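You operate a simulated robot arm through the tools that you are given. There is no shell and no other tool. Be economical: measure what you need, move in short steps, check, and stop when the job is done.

Carry out the task below with a simulated robot arm. There is one attempt and no reset: what you move stays moved.

TASK
Put the yellow round plug from the paint bench top on the grey blank plate and the blue round plug on top of the orange side marker.
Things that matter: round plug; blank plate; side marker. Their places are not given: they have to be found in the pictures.

It is judged by the outcome, as a careful person would: the job done as asked, and still so three seconds after it is handed in. It fails if anything else is knocked over, pushed out of place, dropped, spilled or broken.

THE ROBOT
A 7-joint arm with a two-finger parallel gripper, fixed in place. Base frame: the origin is at the foot of the arm, x ahead of it, y to its left, z up; the work surface is at about z = 0. Lengths are in mm, angles in rad, forces in N, time in s.
With the tool pointing down near the work surface it reaches from about 240 to 620 mm from the base axis. Its first joint turns from -1.152 to 1.152 rad. Payload 2.6 kg.
Tool frame: the origin (TCP) lies between the finger pads and is the grasp point; the fingertips stand 30 mm ahead of it; z points along the fingers, y is the line along which they close. The gripper opens to 94 mm. The fingers are 28 mm wide and 10 mm thick; the gripper's body (50 by 96 mm) begins 55 mm behind the TCP.
Orientation is that of the tool frame in the base frame, as [roll, pitch, yaw] about the fixed x, y, z axes, in that order (R = Rz(yaw) Ry(pitch) Rx(roll)). With the fingers straight down and closing along the base's y, the tool's x points along the base's -x, its y along +y and its z along -z.

THE INTERFACE
- The arm moves only by the tool drive_tool. Its arguments are lists of equal length, an entry for each row: "travel": the shift along the tool's x, y, z in mm, a list of three; "delta_rot": the turn, a rotation vector about the tool's x, y, z in rad, a list of three; "grip": the closure, from 0 (fully open) to 1 (shut). In form: {"travel": [[dx, dy, dz], ...], "delta_rot": [[rx, ry, rz], ...], "grip": [grip, ...]}. A call has 1 to 8 rows; each row shifts and turns the commanded pose from where the row before left it, along the tool's axes as they then stand. A row lasts 0.2 s, in which the tool goes at most 50 mm and 0.15 rad; a call with a longer step from one row to the next is refused whole, and so is a gripper value outside its range. A pose out of reach is approached as far as the arm can. The call stops where the force on the tool passes 40 N (or 10 N more than at its start, if that is more) or the arm is blocked; 0.2 s more then pass. The fingers move at their own pace (about 72 mm/s each) and stop on an object; they squeeze with about 23 N. The grip force told is the motor's: it shows also when the fingers shut on nothing. Time passes only in rows, and 0.2 s behind the last, so rows that do not move let the fingers close. It gives the time, the measured TCP pose, the force on the tool (base axes), the opening and the grip force at its end, in the units of the frame above (readings bear some noise), and new pictures: "pictures" is both (left out), scene, wrist or none.
- Cameras (640 x 400 px; columns grow to the right, rows downward): "scene" is fixed at [31.6, 427.4, 572.5]; the picture's right is [-0.81, -0.58, 0.00], its down [-0.29, 0.41, -0.87] and it looks along [0.51, -0.70, -0.50] (base axes); focal length 345 px, centre (320, 200). "wrist" rides on the gripper at [-37, 0, -58] in the tool frame; the picture's right is [0.00, -1.00, 0.00], its down [0.97, 0.00, -0.24] and it looks along [0.24, 0.00, 0.97] (tool axes); focal length 218 px, centre (320, 200).
- locate(camera, pixels): for up to 12 pixels [column, row] of the newest picture of that camera ("zoom" is the newest enlarged one), the place [x, y, z] in the base frame of the surface seen there, good to about 2 mm. No time passes.
- inspect(camera, box): a new picture of the part [left, top, right, bottom] of that camera's present view, enlarged. No time passes.
- finish_job(): hands the job in; it is judged then, once.

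Work in short steps. Measure before you move; look again where a grasp or a placing could have gone wrong, and mend it. You have 60 turns and 120 pictures in all, the two below and enlarged ones among them. Open the gripper and draw the arm clear of the work before you hand the job in, unless the task says otherwise; then end with one line.

The tools are called after ">>>" as name(argument=value, ...) on one line, values as JSON. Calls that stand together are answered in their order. drive_tool: Moves the arm, as the interface text tells. Its arguments: {"type":"object","properties":{"travel":{"type":"array"},"delta_rot":{"type":"array"},"grip":{"type":"array"},"pictures":{"type":"string","enum":["both","scene","wrist","none"]}},"required":["travel","delta_rot","grip"]} The other tools are called the same way: locate (camera, pixels) gives the place of the surface under pixels of a picture; inspect (camera, box) takes an enlarged picture of a part of a camera's view; finish_job () hands the job in.

At the start:

```text
clock: 0.0
tool_pos: [376.3, -163.6, 301.6]
tcp_rot: [3.141, 0.002, 3.141]
force: [0.3, -0.2, 0.0]
opening: 94.1
grip_force: 0.1
```

scene: 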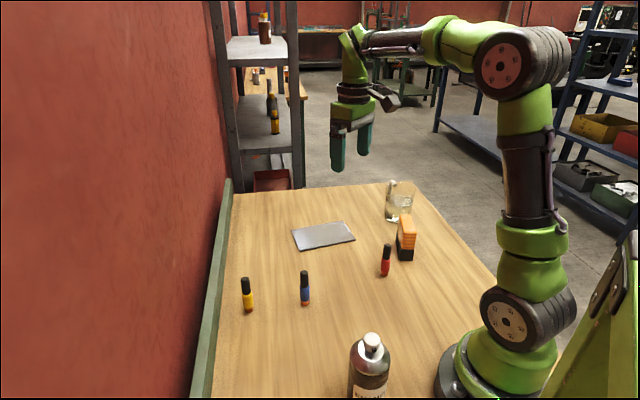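
wrist: 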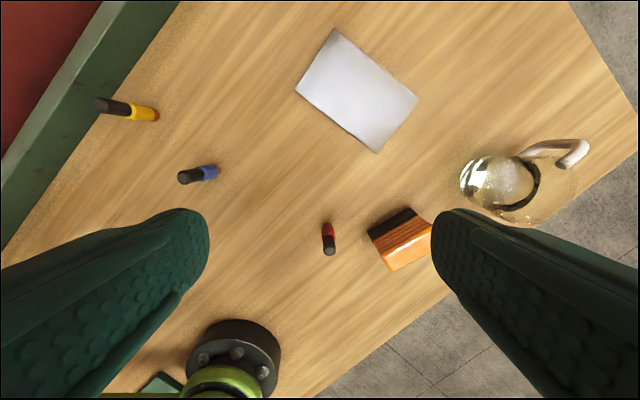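

The picture shows a yellow plug near (247,295), a blue one near (305,288), a red one near (385,260), the plate near (323,236) and the orange block near (405,238). I'll enlarge these and measure them.

>>> inspect(camera="scene", box=[220, 170, 440, 320])

>>> inspect(camera="wrist", box=[300, 120, 600, 300])

>>> locate(camera="scene", pixels=[[246, 279], [248, 298], [249, 311], [304, 272], [305, 290], [306, 304], [387, 245], [385, 272], [323, 236], [405, 220], [412, 236], [405, 258]])

>>> locate(camera="wrist", pixels=[[337, 30], [417, 96], [376, 151], [297, 90], [98, 103], [157, 115], [182, 177], [217, 172], [368, 232], [408, 209], [432, 226], [390, 270]])

```text
2.67 times, centred on (330, 245) of scene
```

zoom: 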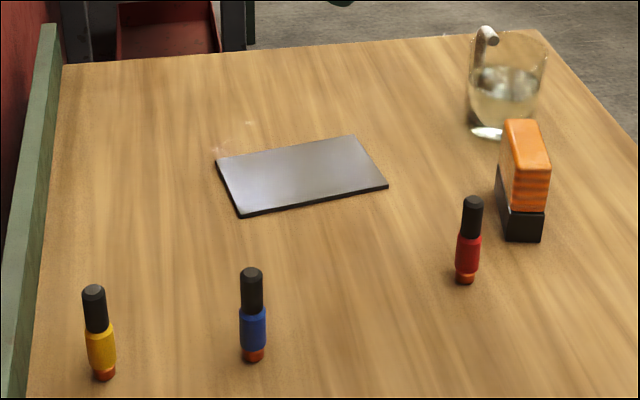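

```text
2.13 times, centred on (450, 210) of wrist
```

zoom: 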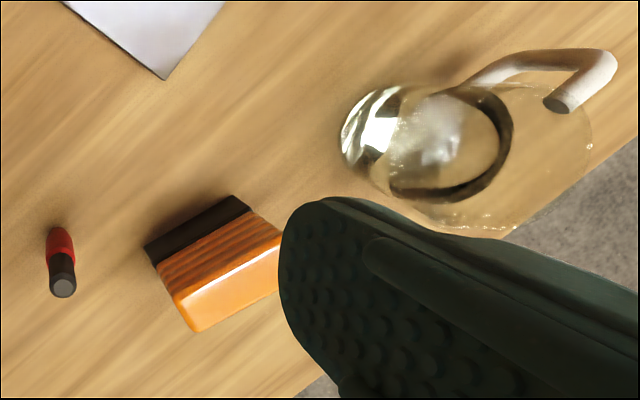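

```text
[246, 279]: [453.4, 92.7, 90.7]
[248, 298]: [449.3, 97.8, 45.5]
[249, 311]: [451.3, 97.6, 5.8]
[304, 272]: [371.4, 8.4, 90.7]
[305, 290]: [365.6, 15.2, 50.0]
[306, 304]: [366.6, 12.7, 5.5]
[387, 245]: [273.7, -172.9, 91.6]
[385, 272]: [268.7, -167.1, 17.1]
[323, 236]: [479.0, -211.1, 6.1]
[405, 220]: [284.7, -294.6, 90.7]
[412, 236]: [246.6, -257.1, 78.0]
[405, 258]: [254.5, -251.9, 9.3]
```

```text
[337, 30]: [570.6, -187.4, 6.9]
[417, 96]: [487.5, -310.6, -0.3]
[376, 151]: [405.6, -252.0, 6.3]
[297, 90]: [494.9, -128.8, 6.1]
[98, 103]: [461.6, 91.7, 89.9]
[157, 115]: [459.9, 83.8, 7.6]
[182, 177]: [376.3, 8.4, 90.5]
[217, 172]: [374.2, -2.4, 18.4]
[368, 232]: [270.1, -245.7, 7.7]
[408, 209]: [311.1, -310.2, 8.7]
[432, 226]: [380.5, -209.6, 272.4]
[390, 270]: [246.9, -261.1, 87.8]
```

Both plugs stand upright and are about 91 mm tall. I'll measure the marker's top, the ledge beside the yellow plug, the plug widths and the beaker.

>>> inspect(camera="scene", box=[375, 170, 435, 270])

>>> locate(camera="scene", pixels=[[403, 217], [410, 217], [415, 232], [406, 234], [409, 225], [400, 240], [413, 258], [398, 219], [229, 200], [222, 250], [212, 300], [226, 300]])

>>> locate(camera="wrist", pixels=[[117, 50], [80, 100], [100, 85], [60, 150], [480, 175], [520, 200], [570, 150], [428, 245], [400, 262], [410, 255], [376, 250], [420, 230]])

```text
4.00 times, centred on (405, 220) of scene
```

zoom: 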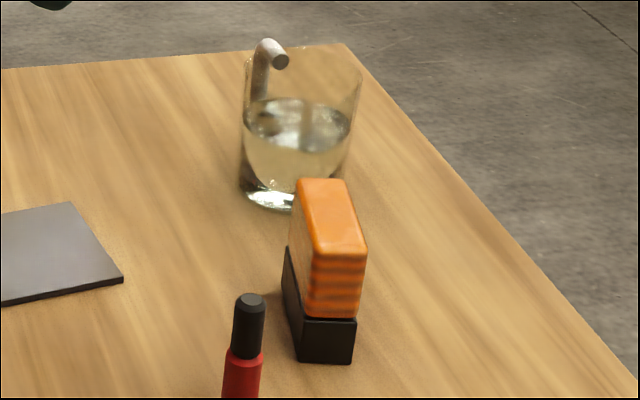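

```text
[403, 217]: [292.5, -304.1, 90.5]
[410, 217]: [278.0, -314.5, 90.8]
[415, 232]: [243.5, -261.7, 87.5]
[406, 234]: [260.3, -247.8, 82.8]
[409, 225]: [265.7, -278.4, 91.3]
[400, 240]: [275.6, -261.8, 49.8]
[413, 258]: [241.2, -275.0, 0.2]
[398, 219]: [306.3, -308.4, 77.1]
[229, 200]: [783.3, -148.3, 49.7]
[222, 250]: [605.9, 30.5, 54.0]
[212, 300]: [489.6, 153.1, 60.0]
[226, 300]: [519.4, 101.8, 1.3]
```

```text
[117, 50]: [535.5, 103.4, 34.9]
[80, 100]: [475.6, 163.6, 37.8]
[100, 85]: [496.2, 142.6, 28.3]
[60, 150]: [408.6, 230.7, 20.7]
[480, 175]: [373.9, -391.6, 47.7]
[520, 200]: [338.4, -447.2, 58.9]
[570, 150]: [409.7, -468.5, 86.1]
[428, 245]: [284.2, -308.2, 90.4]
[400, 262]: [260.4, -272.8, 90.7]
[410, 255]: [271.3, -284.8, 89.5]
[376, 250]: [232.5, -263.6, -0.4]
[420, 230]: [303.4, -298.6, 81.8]
```

The ledge is about 53 mm from the yellow plug (centre about (456, 91)), so I'll half-open the gripper. I'll move above the plug and check with the wrist camera.

>>> drive_tool(travel=[[-13.3, 42.4, 18], [-13.3, 42.4, 18], [-13.3, 42.4, 18], [-13.3, 42.4, 18], [-13.3, 42.4, 18], [-13.3, 42.4, 18], [0, 0, 0]], delta_rot=[[0, 0, 0], [0, 0, 0], [0, 0, 0], [0, 0, 0], [0, 0, 0], [0, 0, 0], [0, 0, 0]], grip=[0.45, 0.45, 0.45, 0.45, 0.45, 0.45, 0.45])

```text
clock: 1.6
tool_pos: [457.6, 92.0, 194.1]
tcp_rot: [-3.141, 0.002, 3.14]
force: [0.4, 0.1, 0.5]
opening: 51.8
grip_force: 0.0
```

scene: 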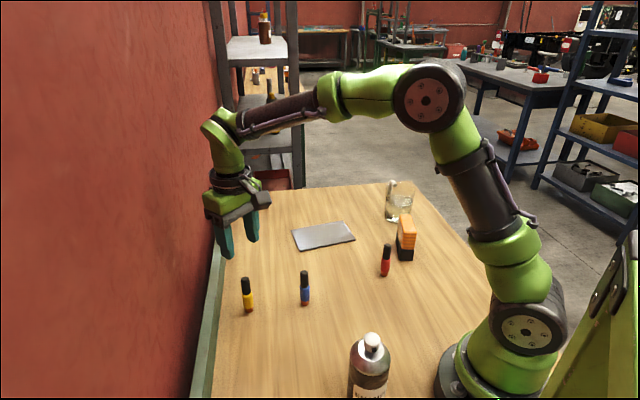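
wrist: 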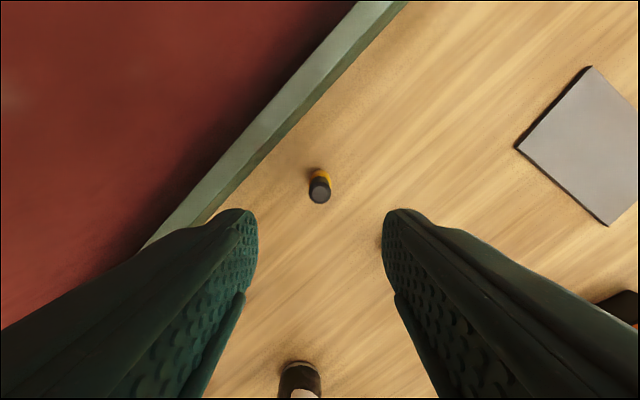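

The plug's top is at (320,190), between the fingers. I'll measure it exactly.

>>> locate(camera="wrist", pixels=[[320, 193], [311, 193], [329, 193], [320, 200], [250, 152], [205, 215], [216, 195]])

>>> inspect(camera="wrist", box=[270, 150, 370, 220])

```text
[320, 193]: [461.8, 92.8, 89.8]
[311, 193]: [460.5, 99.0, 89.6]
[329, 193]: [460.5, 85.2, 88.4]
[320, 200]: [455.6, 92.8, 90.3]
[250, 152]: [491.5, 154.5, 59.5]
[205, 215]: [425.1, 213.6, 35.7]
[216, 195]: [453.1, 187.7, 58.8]
```

```text
5.71 times, centred on (320, 185) of wrist
```

zoom: 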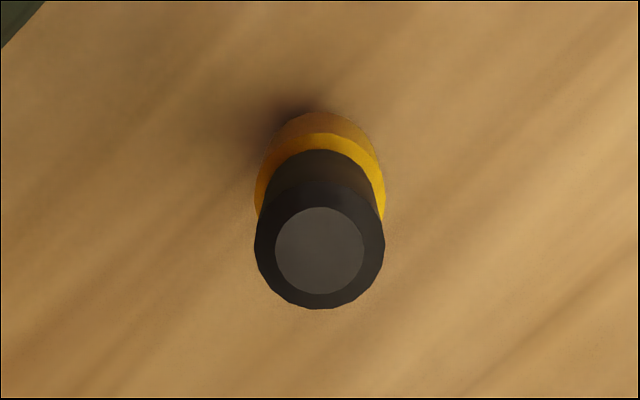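

The top's centre is (461, 92.5). I'll shift 3 mm, go down to TCP z ≈ 47 and close.

>>> drive_tool(travel=[[-3.2, 0.3, 37], [0, 0, 37], [0, 0, 37], [0, 0, 36], [0, 0, 0]], delta_rot=[[0, 0, 0], [0, 0, 0], [0, 0, 0], [0, 0, 0], [0, 0, 0]], grip=[0.45, 0.45, 0.45, 0.45, 0.45])

>>> drive_tool(travel=[[0, 0, 0], [0, 0, 0], [0, 0, 0]], delta_rot=[[0, 0, 0], [0, 0, 0], [0, 0, 0]], grip=[1, 1, 1])

```text
clock: 2.8
tool_pos: [459.3, 90.5, 45.7]
tcp_rot: [3.141, 0.001, 3.141]
force: [-0.1, -1.2, 0.5]
opening: 51.8
grip_force: 0.1
```

scene: 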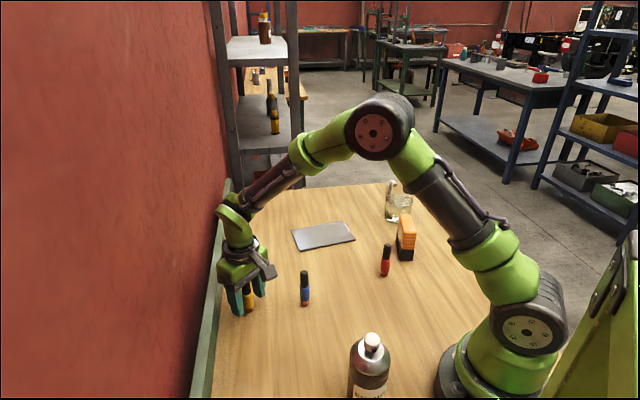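
wrist: 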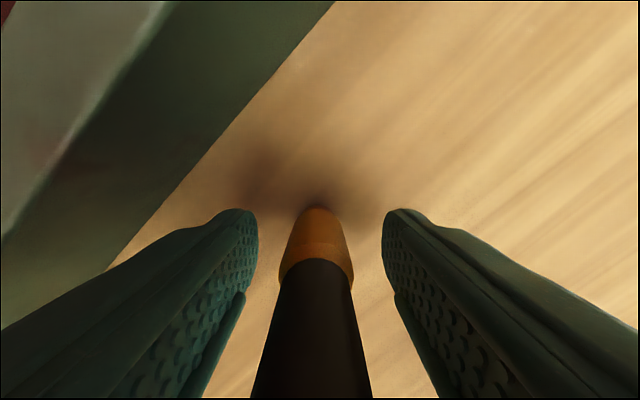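

```text
clock: 3.6
tool_pos: [459.3, 91.3, 47.9]
tcp_rot: [3.141, 0.002, -3.141]
force: [-0.3, -0.5, -0.2]
opening: 21.2
grip_force: 22.4
```

scene: 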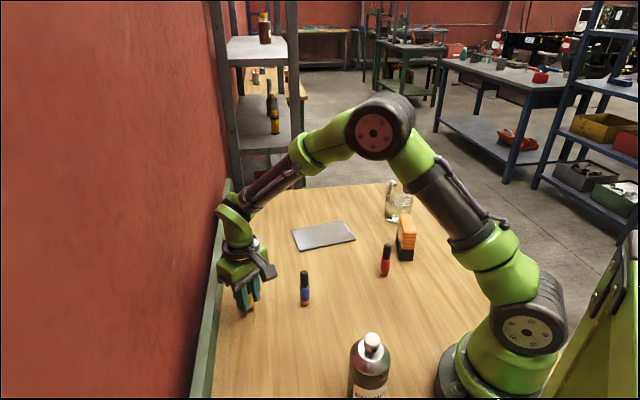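
wrist: 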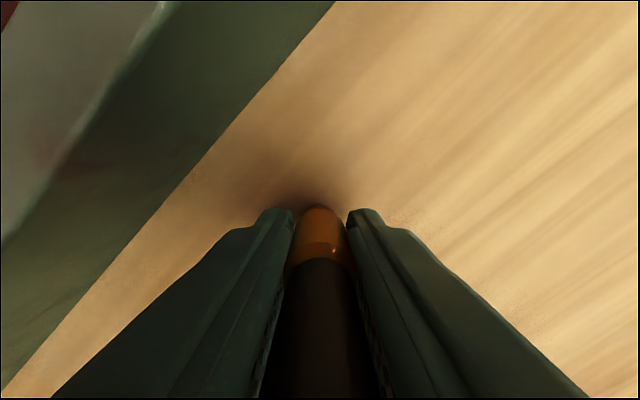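

The yellow plug is gripped with a 21 mm opening. I'll lift it and carry it over the plate's centre, about (488, -219).

>>> drive_tool(travel=[[0, 0, -40], [0, 0, -40], [-4.7, -46, 0], [-4.7, -46, 0], [-4.7, -46, 0], [-4.7, -46, 0], [-4.7, -46, 0], [-4.7, -46, 0]], delta_rot=[[0, 0, 0], [0, 0, 0], [0, 0, 0], [0, 0, 0], [0, 0, 0], [0, 0, 0], [0, 0, 0], [0, 0, 0]], grip=[1, 1, 1, 1, 1, 1, 1, 1], pictures="none")

>>> drive_tool(travel=[[0, -35, 0], [0, 0, 0]], delta_rot=[[0, 0, 0], [0, 0, 0]], grip=[1, 1])

```text
clock: 5.4
tool_pos: [490.5, -187.2, 127.2]
tcp_rot: [3.141, 0.003, -3.14]
force: [0.5, 0.4, -1.5]
opening: 20.8
grip_force: 23.0
```

```text
clock: 6.0
tool_pos: [490.4, -222.1, 125.8]
tcp_rot: [-3.142, 0.002, -3.14]
force: [-0.4, -0.5, -1.0]
opening: 21.5
grip_force: 23.2
```

scene: 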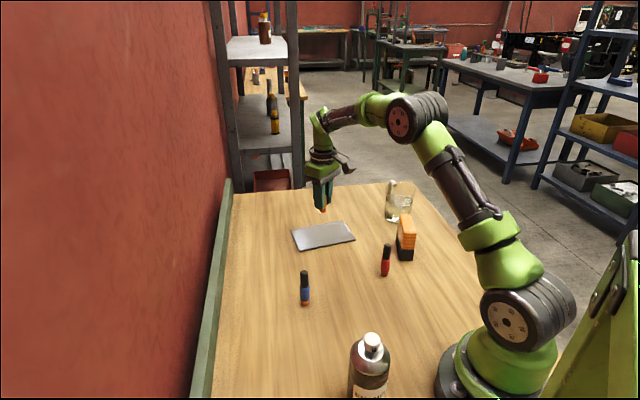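
wrist: 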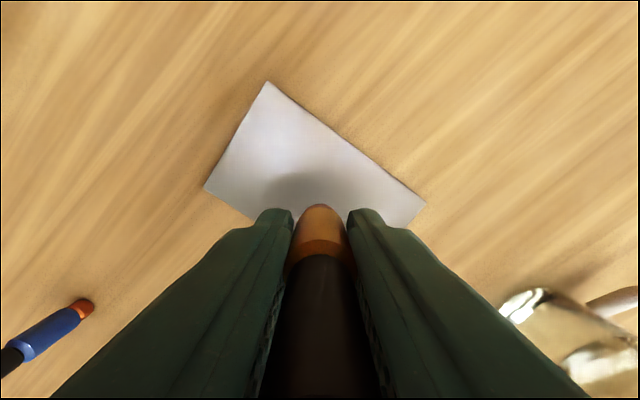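

The plug hangs over the plate, with its bottom at about z = 80 and the plate's top at about 6. I'll lower it most of the way and then ease it down.

>>> drive_tool(travel=[[0, 0, 35], [0, 0, 30], [0, 0, 4], [0, 0, 2], [0, 0, 0]], delta_rot=[[0, 0, 0], [0, 0, 0], [0, 0, 0], [0, 0, 0], [0, 0, 0]], grip=[1, 1, 1, 1, 1], pictures="scene")

>>> inspect(camera="scene", box=[280, 180, 370, 260])

```text
clock: 7.2
tool_pos: [489.9, -219.3, 54.8]
tcp_rot: [3.141, -0.001, -3.141]
force: [0.6, 0.9, -1.0]
opening: 21.0
grip_force: 22.9
```

scene: 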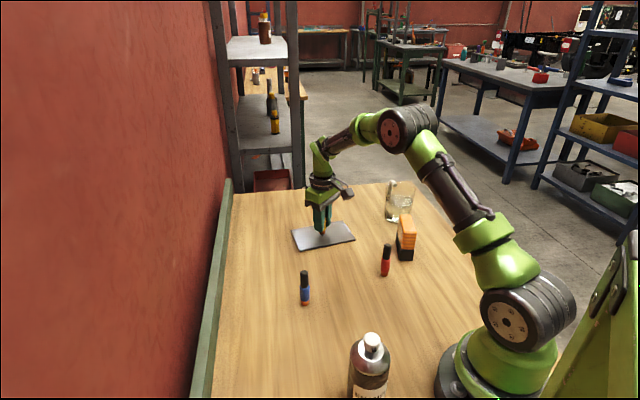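

```text
5.00 times, centred on (325, 220) of scene
```

zoom: 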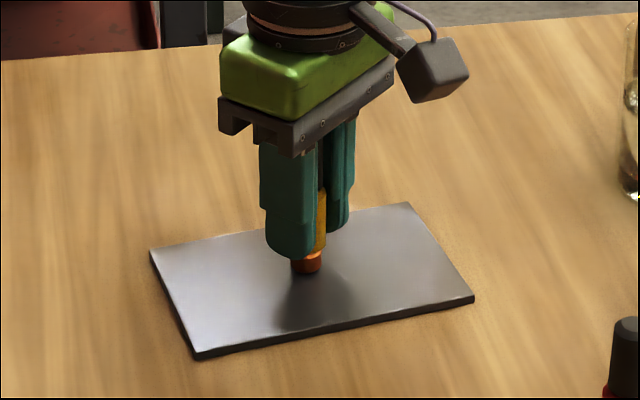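

It's close, within about 3 mm. I'll lower in 1 mm steps until the force shows contact.

>>> drive_tool(travel=[[0, 0, 1], [0, 0, 1], [0, 0, 0]], delta_rot=[[0, 0, 0], [0, 0, 0], [0, 0, 0]], grip=[1, 1, 1], pictures="none")

>>> inspect(camera="scene", box=[305, 215, 345, 245])

```text
clock: 8.0
tool_pos: [488.4, -220.0, 54.9]
tcp_rot: [-3.141, 0.0, -3.141]
force: [0.7, -1.6, -0.4]
opening: 21.4
grip_force: 22.9
```

```text
13.33 times, centred on (325, 230) of scene
```

zoom: 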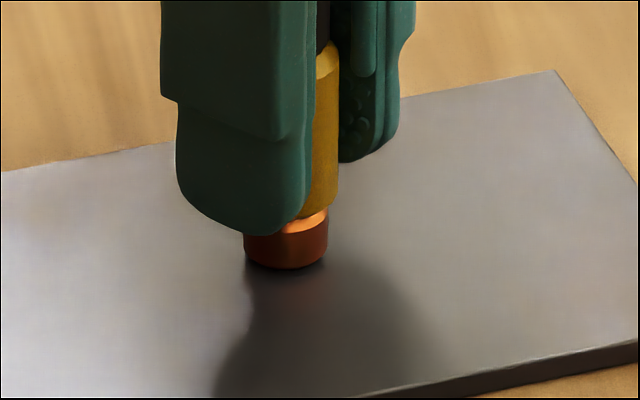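

>>> drive_tool(travel=[[0, 0, 0.7], [0, 0, 0.7], [0, 0, 0]], delta_rot=[[0, 0, 0], [0, 0, 0], [0, 0, 0]], grip=[1, 1, 1], pictures="none")

```text
clock: 8.8
tool_pos: [488.3, -220.3, 53.8]
tcp_rot: [-3.141, 0.002, 3.141]
force: [-0.8, 1.7, 9.5]
opening: 21.4
grip_force: 23.2
```

The 9.5 N upward force means the plug is on the plate. I'll ease off slightly, open to about 50 mm and rise.

>>> drive_tool(travel=[[0, 0, -0.7], [0, 0, 0], [0, 0, 0], [0, 0, -20], [0, 0, -45], [0, 0, -45], [0, 0, 0]], delta_rot=[[0, 0, 0], [0, 0, 0], [0, 0, 0], [0, 0, 0], [0, 0, 0], [0, 0, 0], [0, 0, 0]], grip=[1, 0.45, 0.45, 0.45, 0.45, 0.45, 0.45])

```text
clock: 10.4
tool_pos: [488.0, -220.3, 163.9]
tcp_rot: [-3.14, 0.002, -3.141]
force: [0.3, -0.7, -0.8]
opening: 51.7
grip_force: 0.0
```

scene: 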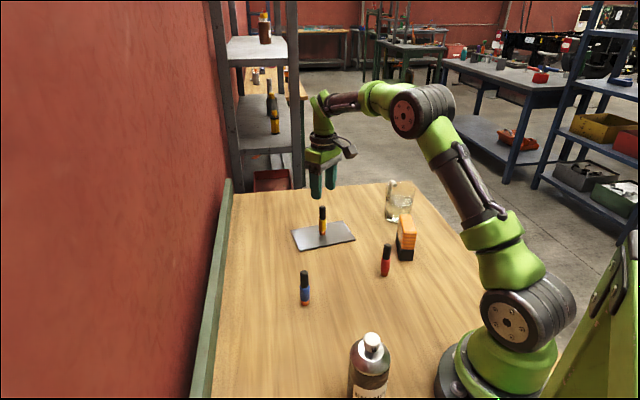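
wrist: 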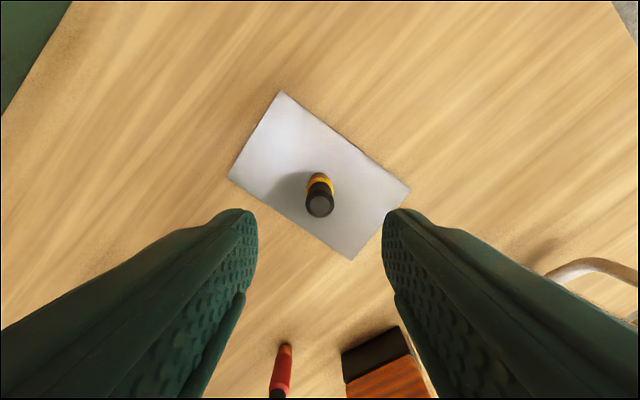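

The yellow plug stands at the plate's centre. Next I'll move above the blue plug at about (376, 8).

>>> drive_tool(travel=[[0, 0, -25], [19, 38, 0], [19, 38, 0], [19, 38, 0], [19, 38, 0], [18, 38, 0], [18, 38, 0], [0, 0, 0]], delta_rot=[[0, 0, 0], [0, 0, 0], [0, 0, 0], [0, 0, 0], [0, 0, 0], [0, 0, 0], [0, 0, 0], [0, 0, 0]], grip=[0.45, 0.45, 0.45, 0.45, 0.45, 0.45, 0.45, 0.45], pictures="wrist")

>>> inspect(camera="wrist", box=[270, 150, 370, 220])

>>> locate(camera="zoom", pixels=[[320, 250], [320, 230], [300, 250], [340, 250]])

```text
clock: 12.2
tool_pos: [378.5, 9.6, 187.5]
tcp_rot: [-3.141, 0.002, -3.141]
force: [0.3, -0.6, 0.2]
opening: 51.6
grip_force: 0.1
```

wrist: 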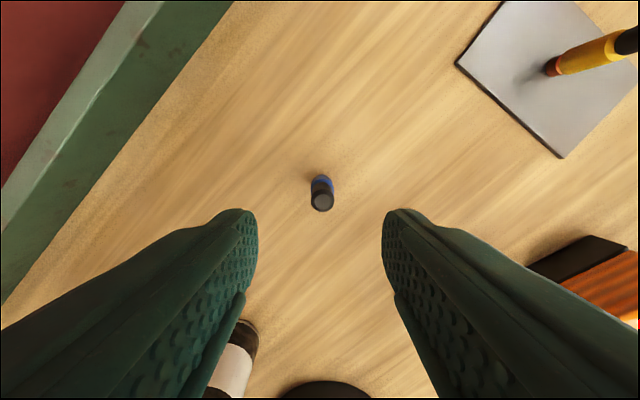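

```text
5.71 times, centred on (320, 185) of wrist
```

zoom: 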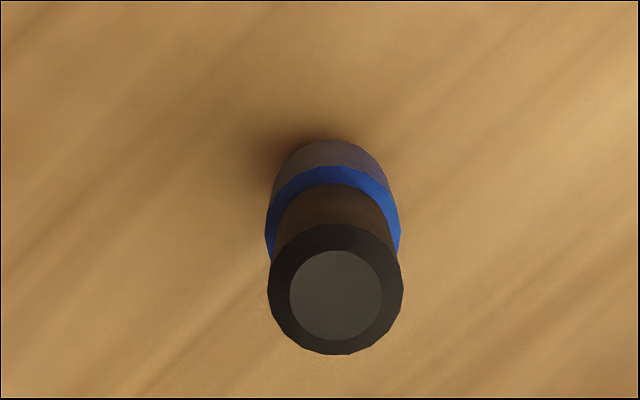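

```text
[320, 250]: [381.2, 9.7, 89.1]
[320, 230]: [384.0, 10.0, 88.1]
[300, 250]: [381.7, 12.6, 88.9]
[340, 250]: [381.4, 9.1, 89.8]
```

The plug's top centre is about (375.7, 8). I'll correct for that, descend and close.

>>> drive_tool(travel=[[2, -1.2, 35], [0, 0, 35], [0, 0, 35], [0, 0, 34], [0, 0, 0]], delta_rot=[[0, 0, 0], [0, 0, 0], [0, 0, 0], [0, 0, 0], [0, 0, 0]], grip=[0.45, 0.45, 0.45, 0.45, 0.45], pictures="wrist")

>>> drive_tool(travel=[[0, 0, 0], [0, 0, 0], [0, 0, 0]], delta_rot=[[0, 0, 0], [0, 0, 0], [0, 0, 0]], grip=[1, 1, 1], pictures="wrist")

```text
clock: 13.4
tool_pos: [374.5, 9.3, 47.8]
tcp_rot: [-3.141, 0.002, 3.141]
force: [0.5, -0.7, 0.5]
opening: 51.7
grip_force: 0.0
```

wrist: 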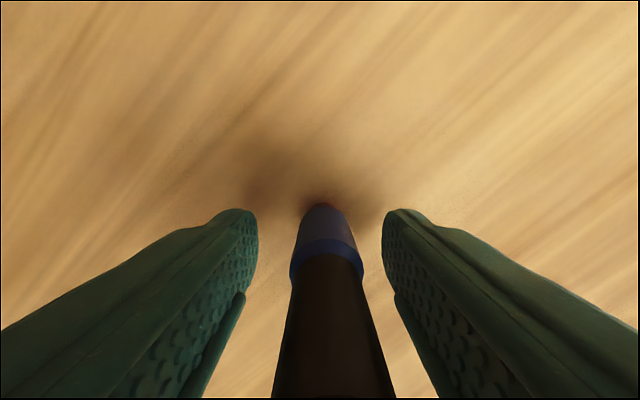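

```text
clock: 14.2
tool_pos: [373.3, 8.9, 47.5]
tcp_rot: [-3.141, 0.002, 3.142]
force: [0.7, 0.1, 0.0]
opening: 21.2
grip_force: 22.9
```

wrist: 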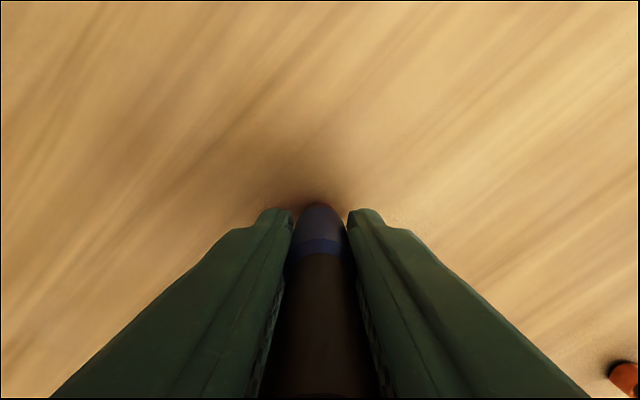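

The blue plug is gripped. I'll lift it high and move near the marker, to about (260, -205), so the wrist camera can see the marker's top.

>>> drive_tool(travel=[[0, 0, -50], [0, 0, -50], [0, 0, -50], [22.6, -42, 0], [22.6, -42, 0], [22.6, -42, 0], [22.6, -42, 0], [22.6, -42, 0]], delta_rot=[[0, 0, 0], [0, 0, 0], [0, 0, 0], [0, 0, 0], [0, 0, 0], [0, 0, 0], [0, 0, 0], [0, 0, 0]], grip=[1, 1, 1, 1, 1, 1, 1, 1])

```text
clock: 16.0
tool_pos: [258.5, -204.7, 199.8]
tcp_rot: [3.14, 0.002, -3.139]
force: [0.2, -0.6, -0.7]
opening: 21.2
grip_force: 23.5
```

scene: 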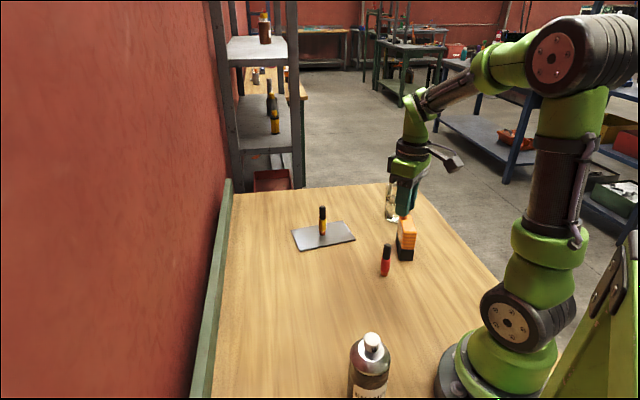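
wrist: 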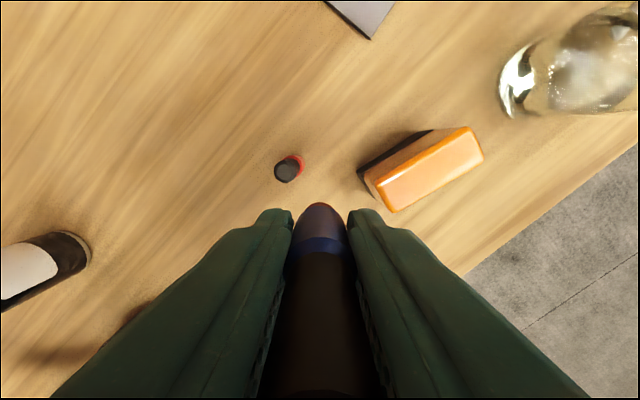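

The marker's top is now fully visible, with corners at about (377,185), (470,128), (484,157) and (393,211). I'll measure them.

>>> inspect(camera="wrist", box=[350, 120, 500, 220])

>>> locate(camera="wrist", pixels=[[380, 186], [393, 208], [467, 131], [481, 157], [430, 170], [424, 158], [438, 182], [386, 197], [474, 144]])

```text
4.00 times, centred on (425, 170) of wrist
```

zoom: 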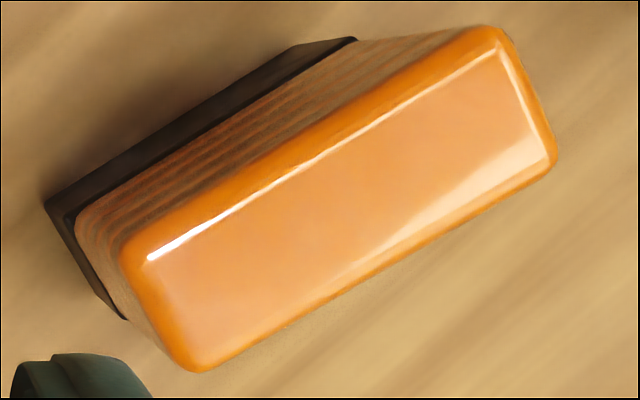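

```text
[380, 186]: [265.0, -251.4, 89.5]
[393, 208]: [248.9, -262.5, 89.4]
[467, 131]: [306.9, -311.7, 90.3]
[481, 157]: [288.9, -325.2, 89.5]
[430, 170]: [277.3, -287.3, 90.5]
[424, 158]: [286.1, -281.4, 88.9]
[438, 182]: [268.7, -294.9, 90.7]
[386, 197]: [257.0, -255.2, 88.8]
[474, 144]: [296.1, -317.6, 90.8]
```

The marker's top centre is (277.4, -287.7, 91). I'll move the plug above it and lower to about 30 mm of clearance to check.

>>> drive_tool(travel=[[-7.5, -42, 0], [-7.5, -42.5, 0], [0, 0, 25], [0, 0, 0]], delta_rot=[[0, 0, 0], [0, 0, 0], [0, 0, 0], [0, 0, 0]], grip=[1, 1, 1, 1])

>>> inspect(camera="scene", box=[375, 180, 435, 260])

```text
clock: 17.0
tool_pos: [274.4, -290.5, 174.6]
tcp_rot: [3.141, 0.004, -3.14]
force: [0.3, -0.8, -1.4]
opening: 20.8
grip_force: 23.0
```

scene: 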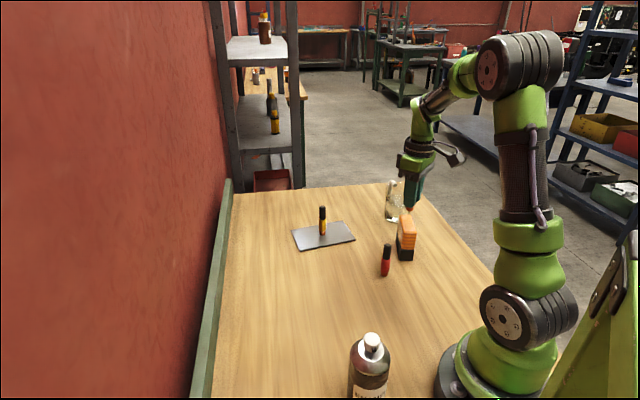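
wrist: 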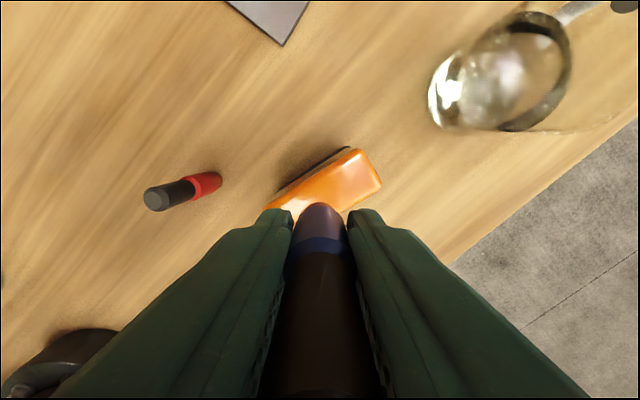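

```text
5.00 times, centred on (405, 220) of scene
```

zoom: 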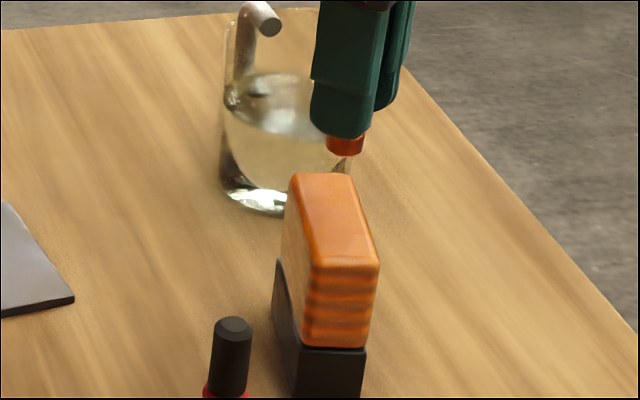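

I'll measure the plug's lower end in the zoom, around (345,148), to get its true position.

>>> locate(camera="zoom", pixels=[[345, 148], [345, 143], [331, 145], [361, 146], [333, 215], [310, 220], [357, 215]])

```text
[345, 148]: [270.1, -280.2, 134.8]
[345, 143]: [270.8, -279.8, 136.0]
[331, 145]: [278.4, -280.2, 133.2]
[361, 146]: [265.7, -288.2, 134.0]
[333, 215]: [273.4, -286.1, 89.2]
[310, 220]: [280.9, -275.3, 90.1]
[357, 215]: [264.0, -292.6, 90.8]
```

The plug's axis is about (275, -287), within 2 mm of the marker's centreline. I'll lower it to just above the top.

>>> drive_tool(travel=[[0, 0, 15], [0, 0, 12], [0, 0, 2], [0, 0, 0]], delta_rot=[[0, 0, 0], [0, 0, 0], [0, 0, 0], [0, 0, 0]], grip=[1, 1, 1, 1], pictures="none")

>>> inspect(camera="scene", box=[385, 195, 430, 245])

```text
clock: 18.0
tool_pos: [275.2, -288.3, 146.2]
tcp_rot: [-3.141, 0.001, 3.141]
force: [0.0, 0.1, -0.3]
opening: 21.2
grip_force: 23.2
```

```text
8.00 times, centred on (408, 220) of scene
```

zoom: 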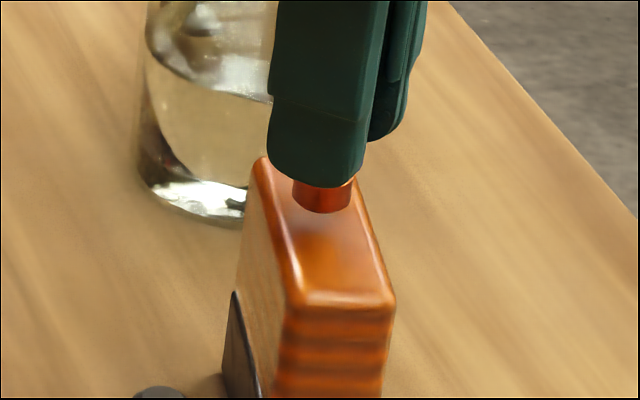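

It's well centred with a few mm to go. I'll ease it down.

>>> drive_tool(travel=[[0, 0, 2], [0, 0, 2], [0, 0, 1], [0, 0, 0]], delta_rot=[[0, 0, 0], [0, 0, 0], [0, 0, 0], [0, 0, 0]], grip=[1, 1, 1, 1], pictures="none")

>>> inspect(camera="scene", box=[385, 195, 430, 245])

```text
clock: 19.0
tool_pos: [275.4, -288.6, 139.3]
tcp_rot: [-3.141, 0.001, -3.141]
force: [0.4, -0.5, -1.0]
opening: 21.4
grip_force: 22.3
```

```text
8.00 times, centred on (408, 220) of scene
```

zoom: 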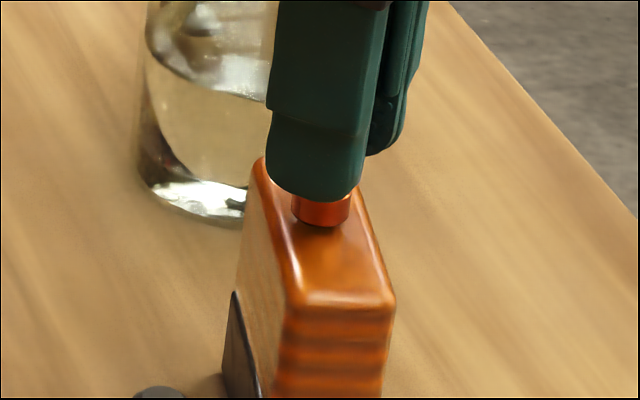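

>>> drive_tool(travel=[[0, 0, 0.7], [0, 0, 0.7], [0, 0, 0]], delta_rot=[[0, 0, 0], [0, 0, 0], [0, 0, 0]], grip=[1, 1, 1], pictures="none")

```text
clock: 19.8
tool_pos: [274.8, -288.2, 139.4]
tcp_rot: [3.141, 0.001, -3.141]
force: [-0.2, 0.9, -0.8]
opening: 21.2
grip_force: 23.2
```

>>> drive_tool(travel=[[0, 0, 0.7], [0, 0, 0]], delta_rot=[[0, 0, 0], [0, 0, 0]], grip=[1, 1], pictures="none")

>>> inspect(camera="scene", box=[385, 195, 430, 245])

```text
clock: 20.4
tool_pos: [275.6, -287.8, 138.2]
tcp_rot: [3.141, 0.001, 3.141]
force: [0.0, 0.6, -1.5]
opening: 21.5
grip_force: 23.2
```

```text
8.00 times, centred on (408, 220) of scene
```

zoom: 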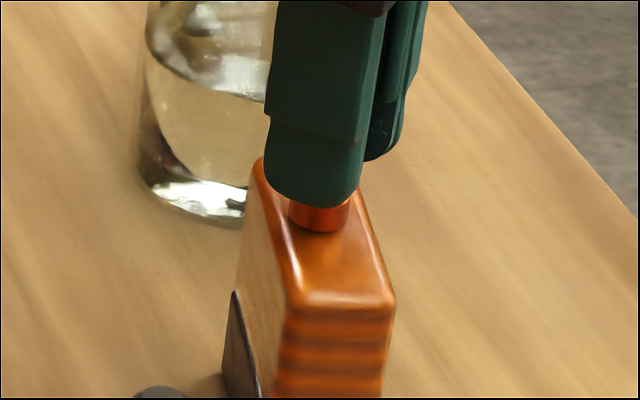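

>>> drive_tool(travel=[[0, 0, 0.6], [0, 0, 0]], delta_rot=[[0, 0, 0], [0, 0, 0]], grip=[1, 1], pictures="none")

```text
clock: 21.0
tool_pos: [275.0, -288.2, 137.6]
tcp_rot: [-3.141, 0.004, 3.141]
force: [-0.7, 1.0, 9.7]
opening: 21.2
grip_force: 22.9
```

Contact: the force is 9.7 N upward. I'll ease off a hair, open gently and rise straight up.

>>> drive_tool(travel=[[0, 0, -0.6], [0, 0, 0], [0, 0, 0], [0, 0, 0], [0, 0, -20], [0, 0, -45], [0, 0, -45], [0, 0, -30]], delta_rot=[[0, 0, 0], [0, 0, 0], [0, 0, 0], [0, 0, 0], [0, 0, 0], [0, 0, 0], [0, 0, 0], [0, 0, 0]], grip=[1, 0.7, 0.5, 0.45, 0.45, 0.45, 0.45, 0.45])

>>> inspect(camera="scene", box=[290, 170, 450, 280])

```text
clock: 22.8
tool_pos: [275.8, -286.7, 277.0]
tcp_rot: [-3.141, 0.002, -3.142]
force: [0.4, -0.1, 0.4]
opening: 51.6
grip_force: 0.0
```

scene: 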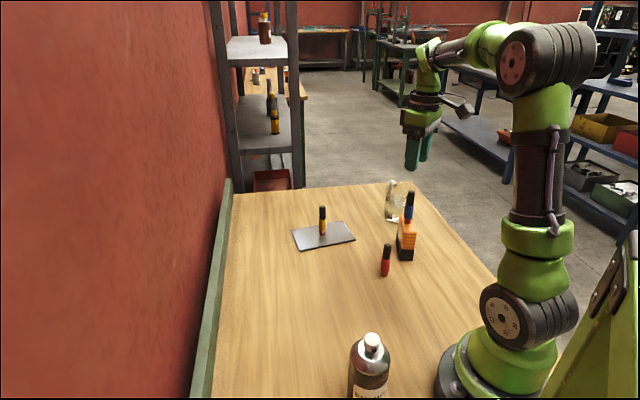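
wrist: 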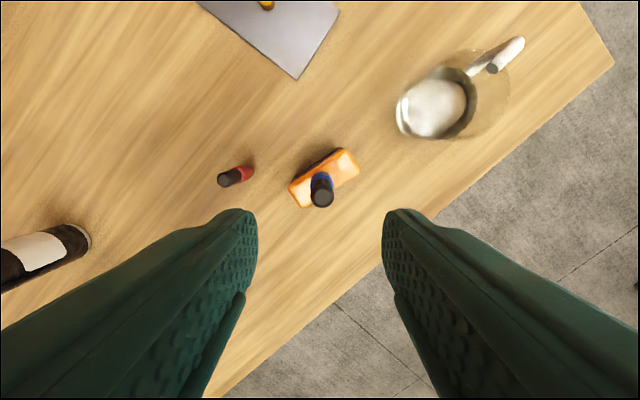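

```text
3.64 times, centred on (370, 225) of scene
```

zoom: 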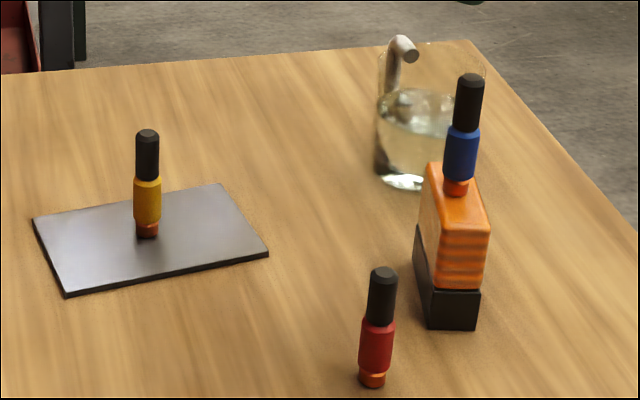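

Both plugs stand upright where they were asked for. I'll open the gripper fully, rise clear and check once more.

>>> drive_tool(travel=[[0, 0, -30], [0, 0, -20], [0, 0, 0], [0, 0, 0], [0, 0, 0]], delta_rot=[[0, 0, 0], [0, 0, 0], [0, 0, 0], [0, 0, 0], [0, 0, 0]], grip=[0, 0, 0, 0, 0], pictures="scene")

```text
clock: 24.0
tool_pos: [274.7, -287.3, 326.9]
tcp_rot: [3.14, 0.001, 3.141]
force: [0.5, -1.1, -0.6]
opening: 94.0
grip_force: 0.0
```

scene: 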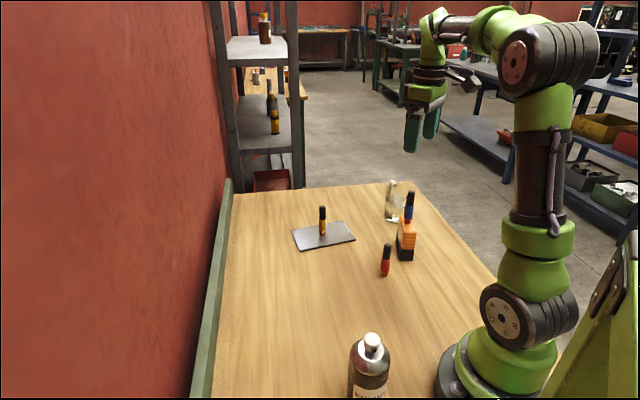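

Everything is stable, so I'm handing the job in.

>>> finish_job()

```text
The job is handed in.
```

The yellow round plug is standing on the grey blank plate and the blue round plug is standing on top of the orange side marker; nothing else was moved.
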